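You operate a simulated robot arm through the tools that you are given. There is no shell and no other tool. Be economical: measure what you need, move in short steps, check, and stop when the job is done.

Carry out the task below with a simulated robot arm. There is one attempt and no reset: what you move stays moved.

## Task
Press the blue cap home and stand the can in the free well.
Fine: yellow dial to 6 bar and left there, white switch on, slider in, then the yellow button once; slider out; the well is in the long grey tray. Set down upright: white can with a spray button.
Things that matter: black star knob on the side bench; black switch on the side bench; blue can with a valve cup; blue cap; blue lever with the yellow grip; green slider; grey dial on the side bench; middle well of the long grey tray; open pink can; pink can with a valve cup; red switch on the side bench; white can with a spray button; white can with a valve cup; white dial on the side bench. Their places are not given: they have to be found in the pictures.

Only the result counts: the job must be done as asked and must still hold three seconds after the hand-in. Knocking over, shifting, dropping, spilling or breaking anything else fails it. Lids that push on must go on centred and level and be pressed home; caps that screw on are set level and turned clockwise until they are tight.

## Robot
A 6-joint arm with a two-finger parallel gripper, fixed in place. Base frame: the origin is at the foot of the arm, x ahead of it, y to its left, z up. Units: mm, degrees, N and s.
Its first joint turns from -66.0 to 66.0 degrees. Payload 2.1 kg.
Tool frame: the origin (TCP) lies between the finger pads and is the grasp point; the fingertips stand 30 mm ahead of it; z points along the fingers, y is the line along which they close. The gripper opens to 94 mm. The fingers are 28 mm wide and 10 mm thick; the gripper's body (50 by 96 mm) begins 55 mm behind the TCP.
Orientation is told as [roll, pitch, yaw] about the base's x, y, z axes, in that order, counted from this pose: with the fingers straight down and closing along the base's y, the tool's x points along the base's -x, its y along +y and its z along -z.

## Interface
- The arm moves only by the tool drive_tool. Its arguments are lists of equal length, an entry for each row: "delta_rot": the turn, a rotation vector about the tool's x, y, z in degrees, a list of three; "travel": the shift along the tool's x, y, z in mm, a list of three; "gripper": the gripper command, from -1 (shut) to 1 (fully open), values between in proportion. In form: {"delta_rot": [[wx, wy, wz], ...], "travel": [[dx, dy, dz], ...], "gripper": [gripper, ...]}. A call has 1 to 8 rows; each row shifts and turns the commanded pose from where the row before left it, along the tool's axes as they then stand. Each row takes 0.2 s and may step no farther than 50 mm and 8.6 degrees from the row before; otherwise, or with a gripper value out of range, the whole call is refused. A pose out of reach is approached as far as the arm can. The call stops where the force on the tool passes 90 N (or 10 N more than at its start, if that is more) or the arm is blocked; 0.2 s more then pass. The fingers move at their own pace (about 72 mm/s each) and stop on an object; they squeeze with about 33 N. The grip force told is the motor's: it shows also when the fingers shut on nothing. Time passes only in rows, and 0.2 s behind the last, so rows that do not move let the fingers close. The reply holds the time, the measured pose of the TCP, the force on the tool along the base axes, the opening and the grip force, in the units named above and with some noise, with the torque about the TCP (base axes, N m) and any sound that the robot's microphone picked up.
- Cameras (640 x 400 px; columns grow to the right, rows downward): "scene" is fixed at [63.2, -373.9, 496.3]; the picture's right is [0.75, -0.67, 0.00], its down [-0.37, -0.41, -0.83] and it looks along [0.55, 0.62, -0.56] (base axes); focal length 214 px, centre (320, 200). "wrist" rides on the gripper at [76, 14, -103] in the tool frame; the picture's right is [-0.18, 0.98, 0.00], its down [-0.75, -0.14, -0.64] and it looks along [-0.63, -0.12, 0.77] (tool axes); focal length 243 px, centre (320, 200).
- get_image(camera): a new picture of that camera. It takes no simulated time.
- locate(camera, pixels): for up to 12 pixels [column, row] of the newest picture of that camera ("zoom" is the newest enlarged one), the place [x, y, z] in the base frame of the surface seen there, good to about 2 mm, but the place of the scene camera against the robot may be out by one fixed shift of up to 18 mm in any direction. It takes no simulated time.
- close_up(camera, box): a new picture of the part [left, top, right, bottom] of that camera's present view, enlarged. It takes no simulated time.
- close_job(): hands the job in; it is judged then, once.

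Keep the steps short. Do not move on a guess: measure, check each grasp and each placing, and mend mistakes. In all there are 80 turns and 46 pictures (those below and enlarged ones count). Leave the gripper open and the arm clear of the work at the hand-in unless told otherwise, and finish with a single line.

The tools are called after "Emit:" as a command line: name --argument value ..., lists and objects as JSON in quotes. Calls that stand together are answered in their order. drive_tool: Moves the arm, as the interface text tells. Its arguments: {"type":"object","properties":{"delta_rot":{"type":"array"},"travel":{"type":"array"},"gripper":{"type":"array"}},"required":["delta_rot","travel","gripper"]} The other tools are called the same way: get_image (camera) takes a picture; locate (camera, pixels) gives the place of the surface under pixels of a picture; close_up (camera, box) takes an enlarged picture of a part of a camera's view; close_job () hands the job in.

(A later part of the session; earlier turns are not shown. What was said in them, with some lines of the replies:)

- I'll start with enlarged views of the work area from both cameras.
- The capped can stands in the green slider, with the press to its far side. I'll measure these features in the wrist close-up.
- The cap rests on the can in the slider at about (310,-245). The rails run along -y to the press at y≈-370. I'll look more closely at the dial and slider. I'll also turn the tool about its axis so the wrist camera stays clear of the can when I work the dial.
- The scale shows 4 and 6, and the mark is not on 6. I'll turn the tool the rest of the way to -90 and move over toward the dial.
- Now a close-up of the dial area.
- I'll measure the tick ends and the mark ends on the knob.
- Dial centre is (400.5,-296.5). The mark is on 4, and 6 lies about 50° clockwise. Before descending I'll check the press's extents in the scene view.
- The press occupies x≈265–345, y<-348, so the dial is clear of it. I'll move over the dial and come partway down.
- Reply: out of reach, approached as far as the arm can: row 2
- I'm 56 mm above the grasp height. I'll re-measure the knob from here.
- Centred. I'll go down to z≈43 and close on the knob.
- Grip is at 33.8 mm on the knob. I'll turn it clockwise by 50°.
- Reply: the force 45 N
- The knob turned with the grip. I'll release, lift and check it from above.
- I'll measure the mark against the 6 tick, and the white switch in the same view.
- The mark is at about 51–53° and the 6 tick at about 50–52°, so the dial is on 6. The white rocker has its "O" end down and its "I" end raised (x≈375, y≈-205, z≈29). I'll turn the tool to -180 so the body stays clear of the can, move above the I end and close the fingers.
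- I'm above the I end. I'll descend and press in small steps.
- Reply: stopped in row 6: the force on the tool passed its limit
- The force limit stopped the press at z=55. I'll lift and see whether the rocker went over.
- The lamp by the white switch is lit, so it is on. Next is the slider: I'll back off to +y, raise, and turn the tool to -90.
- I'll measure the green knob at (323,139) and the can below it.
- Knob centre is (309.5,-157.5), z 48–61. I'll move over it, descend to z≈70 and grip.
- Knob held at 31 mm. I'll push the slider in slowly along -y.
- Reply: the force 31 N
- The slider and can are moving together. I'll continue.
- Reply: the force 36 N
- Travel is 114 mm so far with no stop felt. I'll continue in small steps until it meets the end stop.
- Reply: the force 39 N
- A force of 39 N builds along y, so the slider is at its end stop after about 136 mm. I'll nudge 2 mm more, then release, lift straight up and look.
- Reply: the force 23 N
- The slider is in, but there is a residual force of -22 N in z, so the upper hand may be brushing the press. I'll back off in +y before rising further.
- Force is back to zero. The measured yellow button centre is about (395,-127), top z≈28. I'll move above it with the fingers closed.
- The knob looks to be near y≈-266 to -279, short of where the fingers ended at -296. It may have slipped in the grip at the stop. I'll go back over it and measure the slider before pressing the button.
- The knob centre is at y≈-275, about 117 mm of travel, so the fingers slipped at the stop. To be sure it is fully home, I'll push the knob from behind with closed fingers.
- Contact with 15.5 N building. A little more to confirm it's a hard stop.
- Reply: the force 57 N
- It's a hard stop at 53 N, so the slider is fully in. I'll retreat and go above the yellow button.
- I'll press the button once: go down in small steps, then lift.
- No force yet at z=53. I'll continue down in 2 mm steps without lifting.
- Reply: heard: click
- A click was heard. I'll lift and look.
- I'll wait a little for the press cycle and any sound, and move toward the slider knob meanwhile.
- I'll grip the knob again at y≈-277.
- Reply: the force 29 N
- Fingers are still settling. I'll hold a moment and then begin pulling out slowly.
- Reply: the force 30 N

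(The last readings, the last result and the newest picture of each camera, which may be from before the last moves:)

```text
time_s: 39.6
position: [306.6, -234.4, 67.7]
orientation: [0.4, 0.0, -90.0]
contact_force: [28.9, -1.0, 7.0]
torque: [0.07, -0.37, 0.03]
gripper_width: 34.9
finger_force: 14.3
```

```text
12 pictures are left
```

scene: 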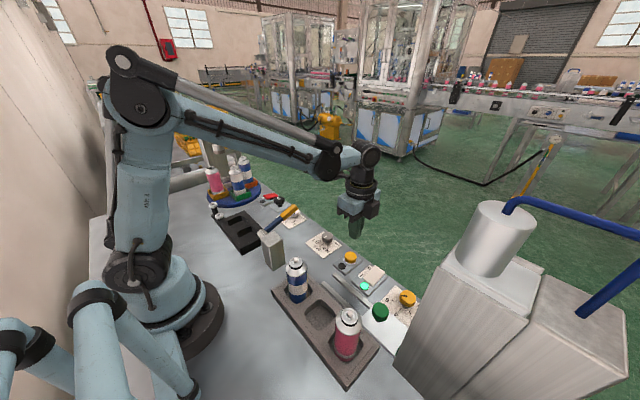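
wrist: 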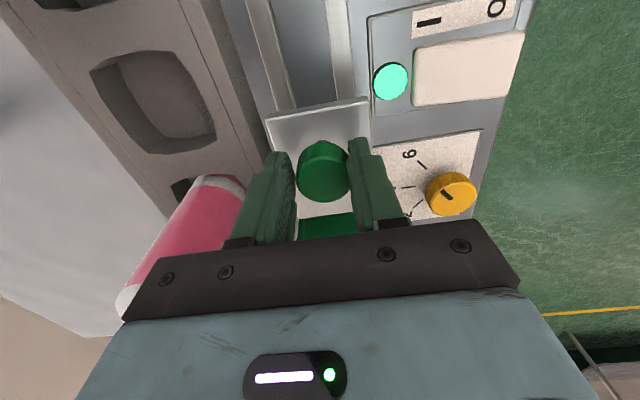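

The slider is following. The knob sits slightly off-centre in the grip (+27 N in x), so I'll shift +3 in x while pulling on.

Emit:
drive_tool --delta_rot '[[0, 0, 0], [0, 0, 0], [0, 0, 0], [0, 0, 0], [0, 0, 0], [0, 0, 0], [0, 0, 0], [0, 0, 0]]' --travel '[[2, 1.5, 0], [4, 1.5, 0], [8, 0, 0], [8, 0, 0], [8, 0, 0], [8, 0, 0], [8, 0, 0], [6, 0, 0]]' --gripper '[-0.6, -0.6, -0.6, -0.6, -0.6, -0.6, -0.6, -0.6]'

Emit:
drive_tool --delta_rot '[[0, 0, 0], [0, 0, 0], [0, 0, 0], [0, 0, 0], [0, 0, 0], [0, 0, 0], [0, 0, 0]]' --travel '[[4, 0, 0], [4, 0, 0], [4, 0, 0], [4, 0, 0], [4, 0, 0], [4, 0, 0], [0, 0, 0]]' --gripper '[-0.6, -0.6, -0.6, -0.6, -0.6, -0.6, -0.6]'

Emit:
get_image --camera "scene"

```text
time_s: 41.4
position: [310.0, -181.0, 66.2]
orientation: [0.2, 0.0, -89.9]
contact_force: [20.7, -0.5, -23.1]
torque: [-0.67, 0.05, 0.02]
gripper_width: 31.1
finger_force: 45.0
```

```text
time_s: 43.0
position: [310.6, -157.8, 68.3]
orientation: [0.3, 0.0, -90.0]
contact_force: [27.5, 1.4, -13.3]
torque: [0.25, 0.15, 0.08]
gripper_width: 31.1
finger_force: 45.6
```

```text
11 pictures are left
```

scene: 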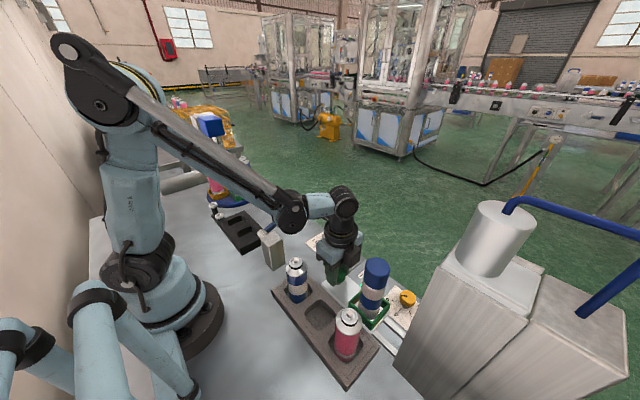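

I'll pull the last few mm to the out-stop.

Emit:
drive_tool --delta_rot '[[0, 0, 0], [0, 0, 0], [0, 0, 0], [0, 0, 0]]' --travel '[[2, 0, 0], [2, 0, 0], [1, 0, 0], [0, 0, 0]]' --gripper '[-0.6, -0.6, -0.6, -0.6]'

Emit:
locate --camera "scene" --pixels '[[377, 266], [377, 262], [372, 297], [365, 270], [388, 272], [377, 280]]'

Emit:
close_up --camera "scene" --box '[320, 240, 420, 350]'

```text
time_s: 44.0
position: [310.2, -155.9, 68.1]
orientation: [0.4, -0.5, -90.0]
contact_force: [24.7, -28.0, -26.5]
torque: [-0.53, 0.23, -0.03]
gripper_width: 31.0
finger_force: 45.0
```

```text
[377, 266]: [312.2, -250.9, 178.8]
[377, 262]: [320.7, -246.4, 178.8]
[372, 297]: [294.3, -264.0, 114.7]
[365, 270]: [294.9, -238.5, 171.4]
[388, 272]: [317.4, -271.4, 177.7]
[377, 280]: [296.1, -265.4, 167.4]
```

```text
3.64 times, centred on (370, 295) of scene
```

zoom: 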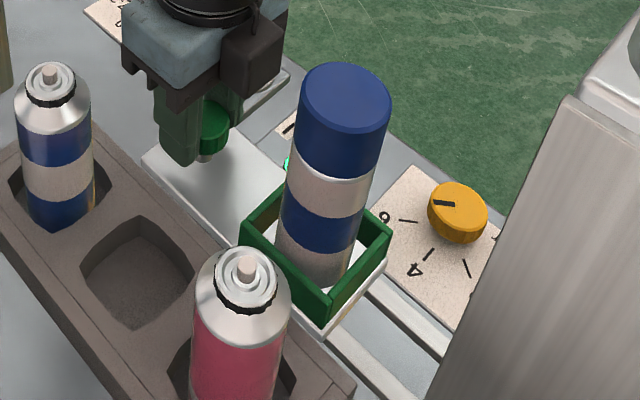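

The slider is back at its out-stop. The cap top reads about 178.4 now against 179.9 before, which is a small drop. To judge it properly I'll release, go to the earlier vantage (393,-288,98) and compare pictures.

Emit:
drive_tool --delta_rot '[[0, 0, 0], [0, 0, 0], [0, 0, 0], [0, 0, 0], [0, 0, 0], [0, 0, 0]]' --travel '[[-2, 0, 0], [0, 0, 0], [0, 0, -35], [0, 0, -35], [10, 40, 0], [5, 47, 0]]' --gripper '[0.1, 0.1, 0.1, 0.1, 0.1, 0.1]'

Emit:
drive_tool --delta_rot '[[0, 0, 0], [0, 0, 0], [0, 0, 0], [0, 0, 0], [0, 0, 0]]' --travel '[[-45, 0, 0], [-45, 0, 0], [-40, 0, 20], [-18, -3, 20], [0, 0, 0]]' --gripper '[0.1, 0.1, 0.1, 0.1, 0.1]'

Emit:
get_image --camera "wrist"

```text
time_s: 45.4
position: [396.3, -138.3, 138.2]
orientation: [-0.1, 0.1, -90.0]
contact_force: [-0.3, 0.2, 0.8]
torque: [-0.04, -0.04, 0.04]
gripper_width: 51.6
finger_force: 0.0
```

```text
time_s: 46.6
position: [391.7, -290.0, 100.9]
orientation: [0.0, 0.1, -89.8]
contact_force: [-0.2, -0.3, -0.6]
torque: [0.01, 0.0, -0.03]
gripper_width: 51.8
finger_force: 0.0
```

```text
9 pictures are left
```

wrist: 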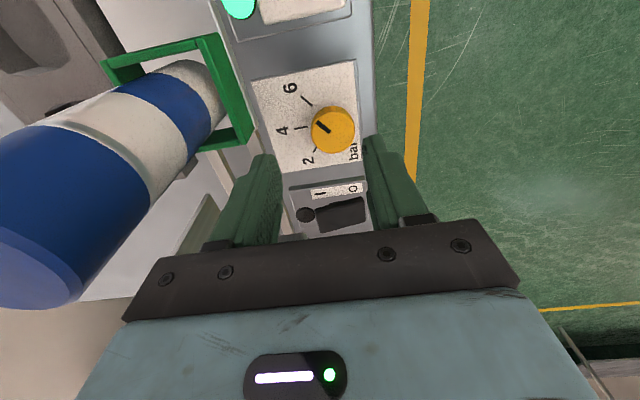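

I'll measure the cap top, the cap's lower rim and the band edges here.

Emit:
locate --camera "wrist" --pixels '[[15, 275], [40, 285], [30, 255], [60, 295], [140, 195], [150, 212], [156, 190], [170, 150], [185, 158], [80, 150], [120, 170], [197, 100]]'

Emit:
close_up --camera "wrist" --box '[0, 60, 240, 310]'

```text
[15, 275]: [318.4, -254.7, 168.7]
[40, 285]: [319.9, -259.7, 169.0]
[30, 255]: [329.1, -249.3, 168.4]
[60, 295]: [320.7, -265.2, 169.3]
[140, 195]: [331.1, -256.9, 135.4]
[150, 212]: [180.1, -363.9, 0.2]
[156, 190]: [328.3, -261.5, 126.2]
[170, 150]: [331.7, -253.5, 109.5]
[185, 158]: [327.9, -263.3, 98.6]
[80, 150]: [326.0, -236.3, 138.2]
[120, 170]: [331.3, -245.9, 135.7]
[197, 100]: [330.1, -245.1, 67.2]
```

```text
1.60 times, centred on (120, 185) of wrist
```

zoom: 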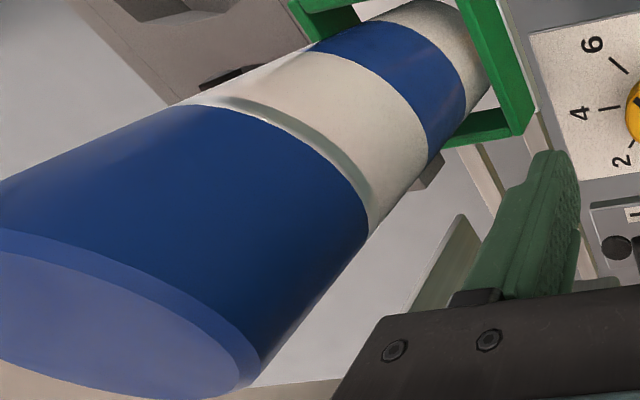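

The cap top is now 168.8, against about 170.9 before. A closer look at the cap rim will show whether it is seated evenly.

Emit:
close_up --camera "wrist" --box '[50, 80, 190, 220]'

```text
2.86 times, centred on (120, 150) of wrist
```

zoom: 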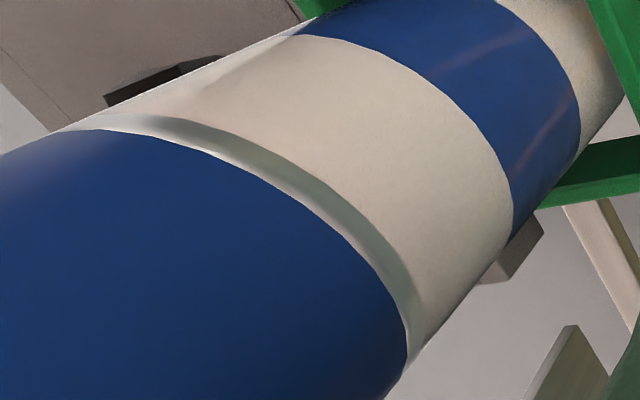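

The rim sits level on the shoulder all round. Together with the 2 mm drop and the click, I take the cap as pressed home. Next I'll rise and look at the cap and tray from above to get centres.

Emit:
drive_tool --delta_rot '[[0, 0, 0], [0, 0, 0], [0, 0, 0], [0, 0, 0], [0, 0, 0], [0, 0, 0], [0, 0, 0]]' --travel '[[0, 0, -45], [0, 0, -45], [0, 0, -45], [0, 0, -35], [35, -41, 0], [37, -41, 0], [0, 0, 0]]' --gripper '[0.5, 0.5, 0.5, 0.5, 0.5, 0.5, 0.5]'

Emit:
get_image --camera "wrist"

```text
refused: row 5 steps farther than a row can; nothing moved
```

```text
6 pictures are left
```

wrist: 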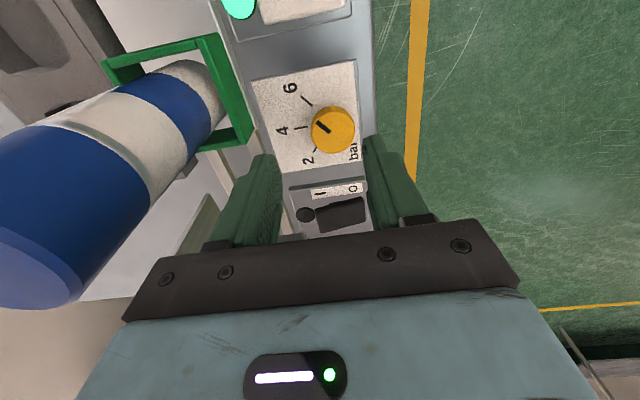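

The call was refused because one step was too long. I'll repeat it with shorter steps.

Emit:
drive_tool --delta_rot '[[0, 0, 0], [0, 0, 0], [0, 0, 0], [0, 0, 0], [0, 0, 0], [0, 0, 0], [0, 0, 0], [0, 0, 0]]' --travel '[[0, 0, -45], [0, 0, -45], [0, 0, -45], [0, 0, -35], [24, -27, 0], [24, -27, 0], [24, -28, 0], [0, 0, 0]]' --gripper '[0.5, 0.5, 0.5, 0.5, 0.5, 0.5, 0.5, 0.5]'

```text
time_s: 48.4
position: [309.4, -215.7, 268.2]
orientation: [0.0, 0.1, -89.9]
contact_force: [-0.6, 0.0, -1.3]
torque: [0.0, 0.0, 0.01]
gripper_width: 70.7
finger_force: 0.1
```

Emit:
get_image --camera "wrist"

```text
5 pictures are left
```

wrist: 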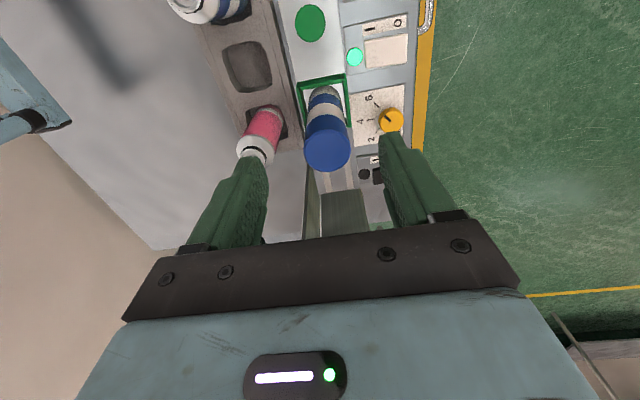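

I'll measure the cap top rim and the middle well rim.

Emit:
locate --camera "wrist" --pixels '[[326, 152], [307, 152], [346, 152], [326, 136], [327, 168], [247, 67], [220, 67], [275, 67], [246, 38], [250, 96], [270, 45], [256, 152]]'

Emit:
close_up --camera "wrist" --box '[180, 0, 400, 180]'

```text
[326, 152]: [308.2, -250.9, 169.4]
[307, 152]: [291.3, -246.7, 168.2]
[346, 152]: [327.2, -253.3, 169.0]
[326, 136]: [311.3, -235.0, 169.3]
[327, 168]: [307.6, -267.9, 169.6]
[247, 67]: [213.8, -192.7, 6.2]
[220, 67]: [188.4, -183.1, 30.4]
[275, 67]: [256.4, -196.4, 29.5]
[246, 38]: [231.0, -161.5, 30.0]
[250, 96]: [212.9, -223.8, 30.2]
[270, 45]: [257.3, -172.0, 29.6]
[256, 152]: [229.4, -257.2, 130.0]
```

```text
2.22 times, centred on (290, 90) of wrist
```

zoom: 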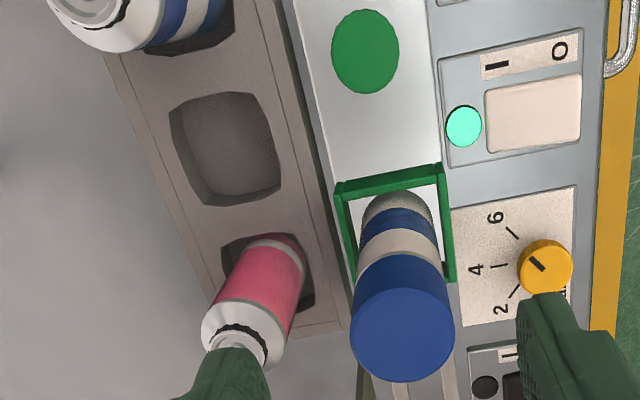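

The cap/can axis is at (309.3,-250.7), radius ≈22. Now the well rim, for its centre.

Emit:
locate --camera "zoom" --pixels '[[166, 112], [260, 92], [284, 183], [208, 210], [215, 90], [245, 212], [190, 170], [276, 135], [225, 170], [250, 160], [225, 130], [392, 198]]'

```text
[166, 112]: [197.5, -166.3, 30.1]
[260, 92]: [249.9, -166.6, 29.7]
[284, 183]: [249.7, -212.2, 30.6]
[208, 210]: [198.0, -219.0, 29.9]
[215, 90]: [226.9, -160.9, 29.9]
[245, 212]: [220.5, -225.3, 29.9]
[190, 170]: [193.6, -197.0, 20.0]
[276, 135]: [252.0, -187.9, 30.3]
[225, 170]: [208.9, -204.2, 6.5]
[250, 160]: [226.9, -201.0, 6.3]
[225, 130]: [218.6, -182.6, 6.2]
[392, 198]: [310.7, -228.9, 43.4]
```

Well centre is (223,-192), floor z≈6. I'll move over the can and descend to z≈122 with the opening at 70.

Emit:
drive_tool --delta_rot '[[0, 0, 0], [0, 0, 0], [0, 0, 0], [0, 0, 0], [0, 0, 0], [0, 0, 0], [0, 0, 0]]' --travel '[[-35, 0, 0], [0, 0, 0], [0, 0, 40], [0, 0, 40], [0, 0, 30], [0, 0, 20], [0, 0, 10]]' --gripper '[0.5, 0.5, 0.5, 0.5, 0.5, 0.5, 0.5]'

```text
time_s: 50.0
position: [311.1, -248.8, 127.9]
orientation: [0.0, 0.2, -89.9]
contact_force: [0.2, -0.1, 0.7]
torque: [0.01, -0.01, 0.01]
gripper_width: 70.5
finger_force: 0.0
```

I'll correct by about 2 mm, lower to z=122 and close gently.

Emit:
drive_tool --delta_rot '[[0, 0, 0], [0, 0, 0], [0, 0, 0], [0, 0, 0], [0, 0, 0]]' --travel '[[-1.5, -1.6, 5], [0, 0, 0], [0, 0, 0], [0, 0, 0], [0, 0, 0]]' --gripper '[0.5, 0.0, -0.2, -0.2, -0.2]'

```text
time_s: 51.2
position: [309.1, -250.6, 124.4]
orientation: [-0.1, 0.1, -89.9]
contact_force: [0.1, -1.6, 0.0]
torque: [-0.02, 0.01, -0.02]
gripper_width: 44.4
finger_force: 32.5
```

The can is gripped at 44.4 mm with no side force. I'll lift straight up.

Emit:
drive_tool --delta_rot '[[0, 0, 0], [0, 0, 0], [0, 0, 0], [0, 0, 0], [0, 0, 0], [0, 0, 0], [0, 0, 0], [0, 0, 0]]' --travel '[[0, 0, -5], [0, 0, -15], [0, 0, -20], [0, 0, -20], [0, 0, -25], [0, 0, -25], [0, 0, -25], [0, 0, -15]]' --gripper '[-0.2, -0.2, -0.2, -0.2, -0.2, -0.2, -0.2, -0.2]'

Emit:
get_image --camera "scene"

```text
time_s: 53.0
position: [307.1, -250.4, 273.2]
orientation: [0.0, 0.2, -89.9]
contact_force: [-0.2, 0.4, -1.1]
torque: [-0.02, 0.0, 0.0]
gripper_width: 44.4
finger_force: 32.8
```

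```text
3 pictures are left
```

scene: 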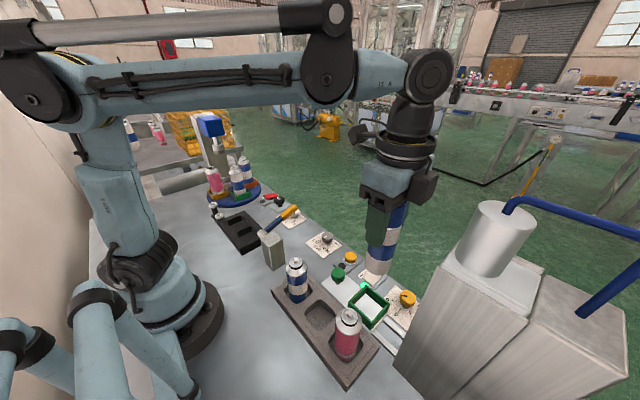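

The can is held upright with its cap. I'll measure the slider floor and the can bottom for the set-down height, and move over the well.

Emit:
locate --camera "scene" --pixels '[[370, 306], [375, 304], [366, 309], [372, 273], [376, 275], [378, 268], [320, 316], [316, 312]]'

Emit:
drive_tool --delta_rot '[[0, 0, 0], [0, 0, 0], [0, 0, 0], [0, 0, 0]]' --travel '[[19.5, -28, 0], [19.5, -28, 0], [19.5, -28, 0], [0, 0, 0]]' --gripper '[-0.2, -0.2, -0.2, -0.2]'

```text
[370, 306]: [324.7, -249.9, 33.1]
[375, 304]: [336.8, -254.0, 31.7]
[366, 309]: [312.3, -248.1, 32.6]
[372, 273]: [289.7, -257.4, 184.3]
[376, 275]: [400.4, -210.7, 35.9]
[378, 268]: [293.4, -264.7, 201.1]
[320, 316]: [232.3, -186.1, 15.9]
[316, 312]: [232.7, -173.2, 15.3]
```

```text
time_s: 54.0
position: [225.7, -193.9, 274.5]
orientation: [-0.1, 0.1, -89.9]
contact_force: [-0.4, -0.4, -0.8]
torque: [0.01, -0.03, 0.0]
gripper_width: 44.7
finger_force: 32.7
```

Floor difference is ≈17 mm, so touchdown is expected at TCP z≈107. I'll centre on the well and descend to z≈125.

Emit:
drive_tool --delta_rot '[[0, 0, 0], [0, 0, 0], [0, 0, 0], [0, 0, 0], [0, 0, 0], [0, 0, 0], [0, 0, 0]]' --travel '[[1.5, -2.5, 20], [0, 0, 30], [0, 0, 30], [0, 0, 25], [0, 0, 20], [0, 0, 15], [0, 0, 8]]' --gripper '[-0.2, -0.2, -0.2, -0.2, -0.2, -0.2, -0.2]'

```text
time_s: 55.6
position: [221.6, -190.5, 124.1]
orientation: [0.0, 0.1, -89.7]
contact_force: [0.1, -0.4, -2.1]
torque: [-0.02, 0.0, 0.02]
gripper_width: 44.4
finger_force: 32.7
```

No contact yet. I'll nudge back to centre and lower in small steps until it touches.

Emit:
drive_tool --delta_rot '[[0, 0, 0], [0, 0, 0], [0, 0, 0], [0, 0, 0], [0, 0, 0], [0, 0, 0]]' --travel '[[-1.5, 1.4, 4], [0, 0, 4], [0, 0, 3], [0, 0, 3], [0, 0, 2], [0, 0, 0]]' --gripper '[-0.2, -0.2, -0.2, -0.2, -0.2, -0.2]'

Emit:
close_up --camera "scene" --box '[260, 230, 390, 370]'

```text
time_s: 57.0
position: [223.1, -193.1, 107.5]
orientation: [-0.1, 0.1, -89.9]
contact_force: [-0.2, 0.6, -2.3]
torque: [0.02, 0.04, -0.03]
gripper_width: 44.5
finger_force: 33.0
```

```text
2.86 times, centred on (325, 300) of scene
```

zoom: 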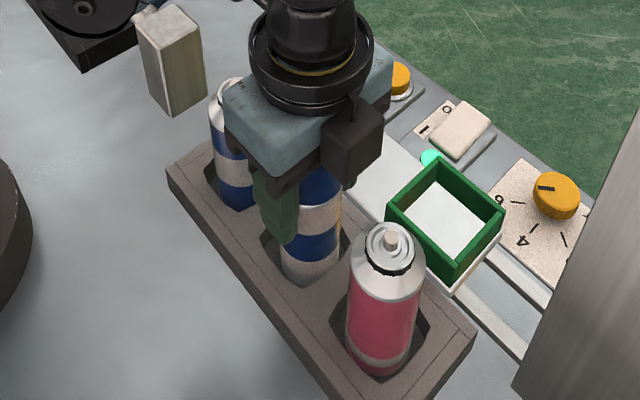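

The can is inside the middle well and just above the floor. I'll lower in 1 mm steps until contact.

Emit:
drive_tool --delta_rot '[[0, 0, 0], [0, 0, 0], [0, 0, 0], [0, 0, 0]]' --travel '[[0, 0, 1], [0, 0, 1], [0, 0, 1], [0, 0, 0]]' --gripper '[-0.2, -0.2, -0.2, -0.2]'

```text
time_s: 58.0
position: [224.4, -194.8, 104.0]
orientation: [0.1, 0.1, -90.0]
contact_force: [-2.8, 2.7, 22.2]
torque: [0.02, 0.25, -0.02]
gripper_width: 44.4
finger_force: 33.3
```

It touches the floor with 22 N. I'll ease 1 mm, open, let it settle, and lift straight up.

Emit:
drive_tool --delta_rot '[[0, 0, 0], [0, 0, 0], [0, 0, 0], [0, 0, 0], [0, 0, 0], [0, 0, 0], [0, 0, 0], [0, 0, 0]]' --travel '[[0, 0, -1], [0, 0, 0], [0, 0, 0], [0, 0, 0], [0, 0, -10], [0, 0, -25], [0, 0, -40], [0, 0, -40]]' --gripper '[-0.2, 0.1, 0.5, 0.5, 0.5, 0.5, 0.5, 0.5]'

Emit:
drive_tool --delta_rot '[[0, 0, 0], [0, 0, 0], [0, 0, 0], [0, 0, 0], [0, 0, 0]]' --travel '[[0, 0, -40], [0, 0, -40], [30, 30, 0], [30, 30, 0], [0, 0, 0]]' --gripper '[1, 1, 1, 1, 1]'

Emit:
close_up --camera "scene" --box '[250, 230, 430, 370]'

```text
time_s: 59.8
position: [224.4, -194.1, 221.6]
orientation: [0.0, 0.2, -89.9]
contact_force: [0.1, -0.1, -0.1]
torque: [-0.02, 0.02, 0.0]
gripper_width: 70.5
finger_force: 0.0
```

```text
time_s: 61.0
position: [284.9, -137.3, 304.8]
orientation: [0.0, 0.0, -90.0]
contact_force: [0.4, -0.4, -0.6]
torque: [-0.03, 0.01, -0.04]
gripper_width: 94.0
finger_force: 0.1
```

```text
2.86 times, centred on (340, 300) of scene
```

zoom: 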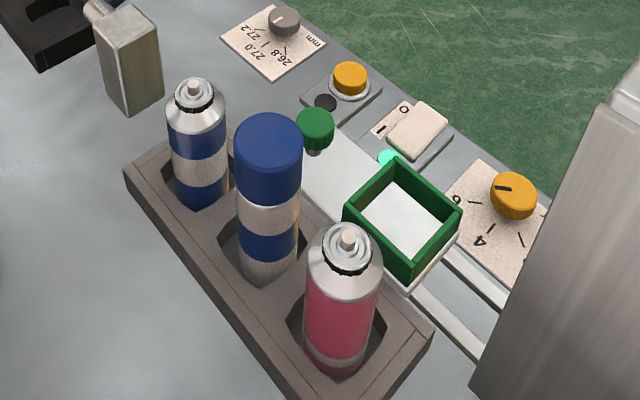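

The can stands upright in the middle well. I'll do one height check on the cap.

Emit:
locate --camera "zoom" --pixels '[[268, 130], [250, 130], [288, 130], [268, 118], [268, 142]]'

```text
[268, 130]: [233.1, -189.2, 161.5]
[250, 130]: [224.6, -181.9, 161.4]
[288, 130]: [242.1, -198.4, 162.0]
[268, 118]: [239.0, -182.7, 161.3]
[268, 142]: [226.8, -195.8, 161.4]
```

The cap top is level, all five points within 1 mm. The dial is on 6, the switch is on, the slider is out and the arm is clear with the gripper open, so I'm handing in.

Emit:
close_job

```text
The job is handed in.
```

The blue cap was pressed at 6 bar (about a 2 mm drop, a click when the button was pushed, and it sits level), and the can stands upright in the middle well of the long grey tray.
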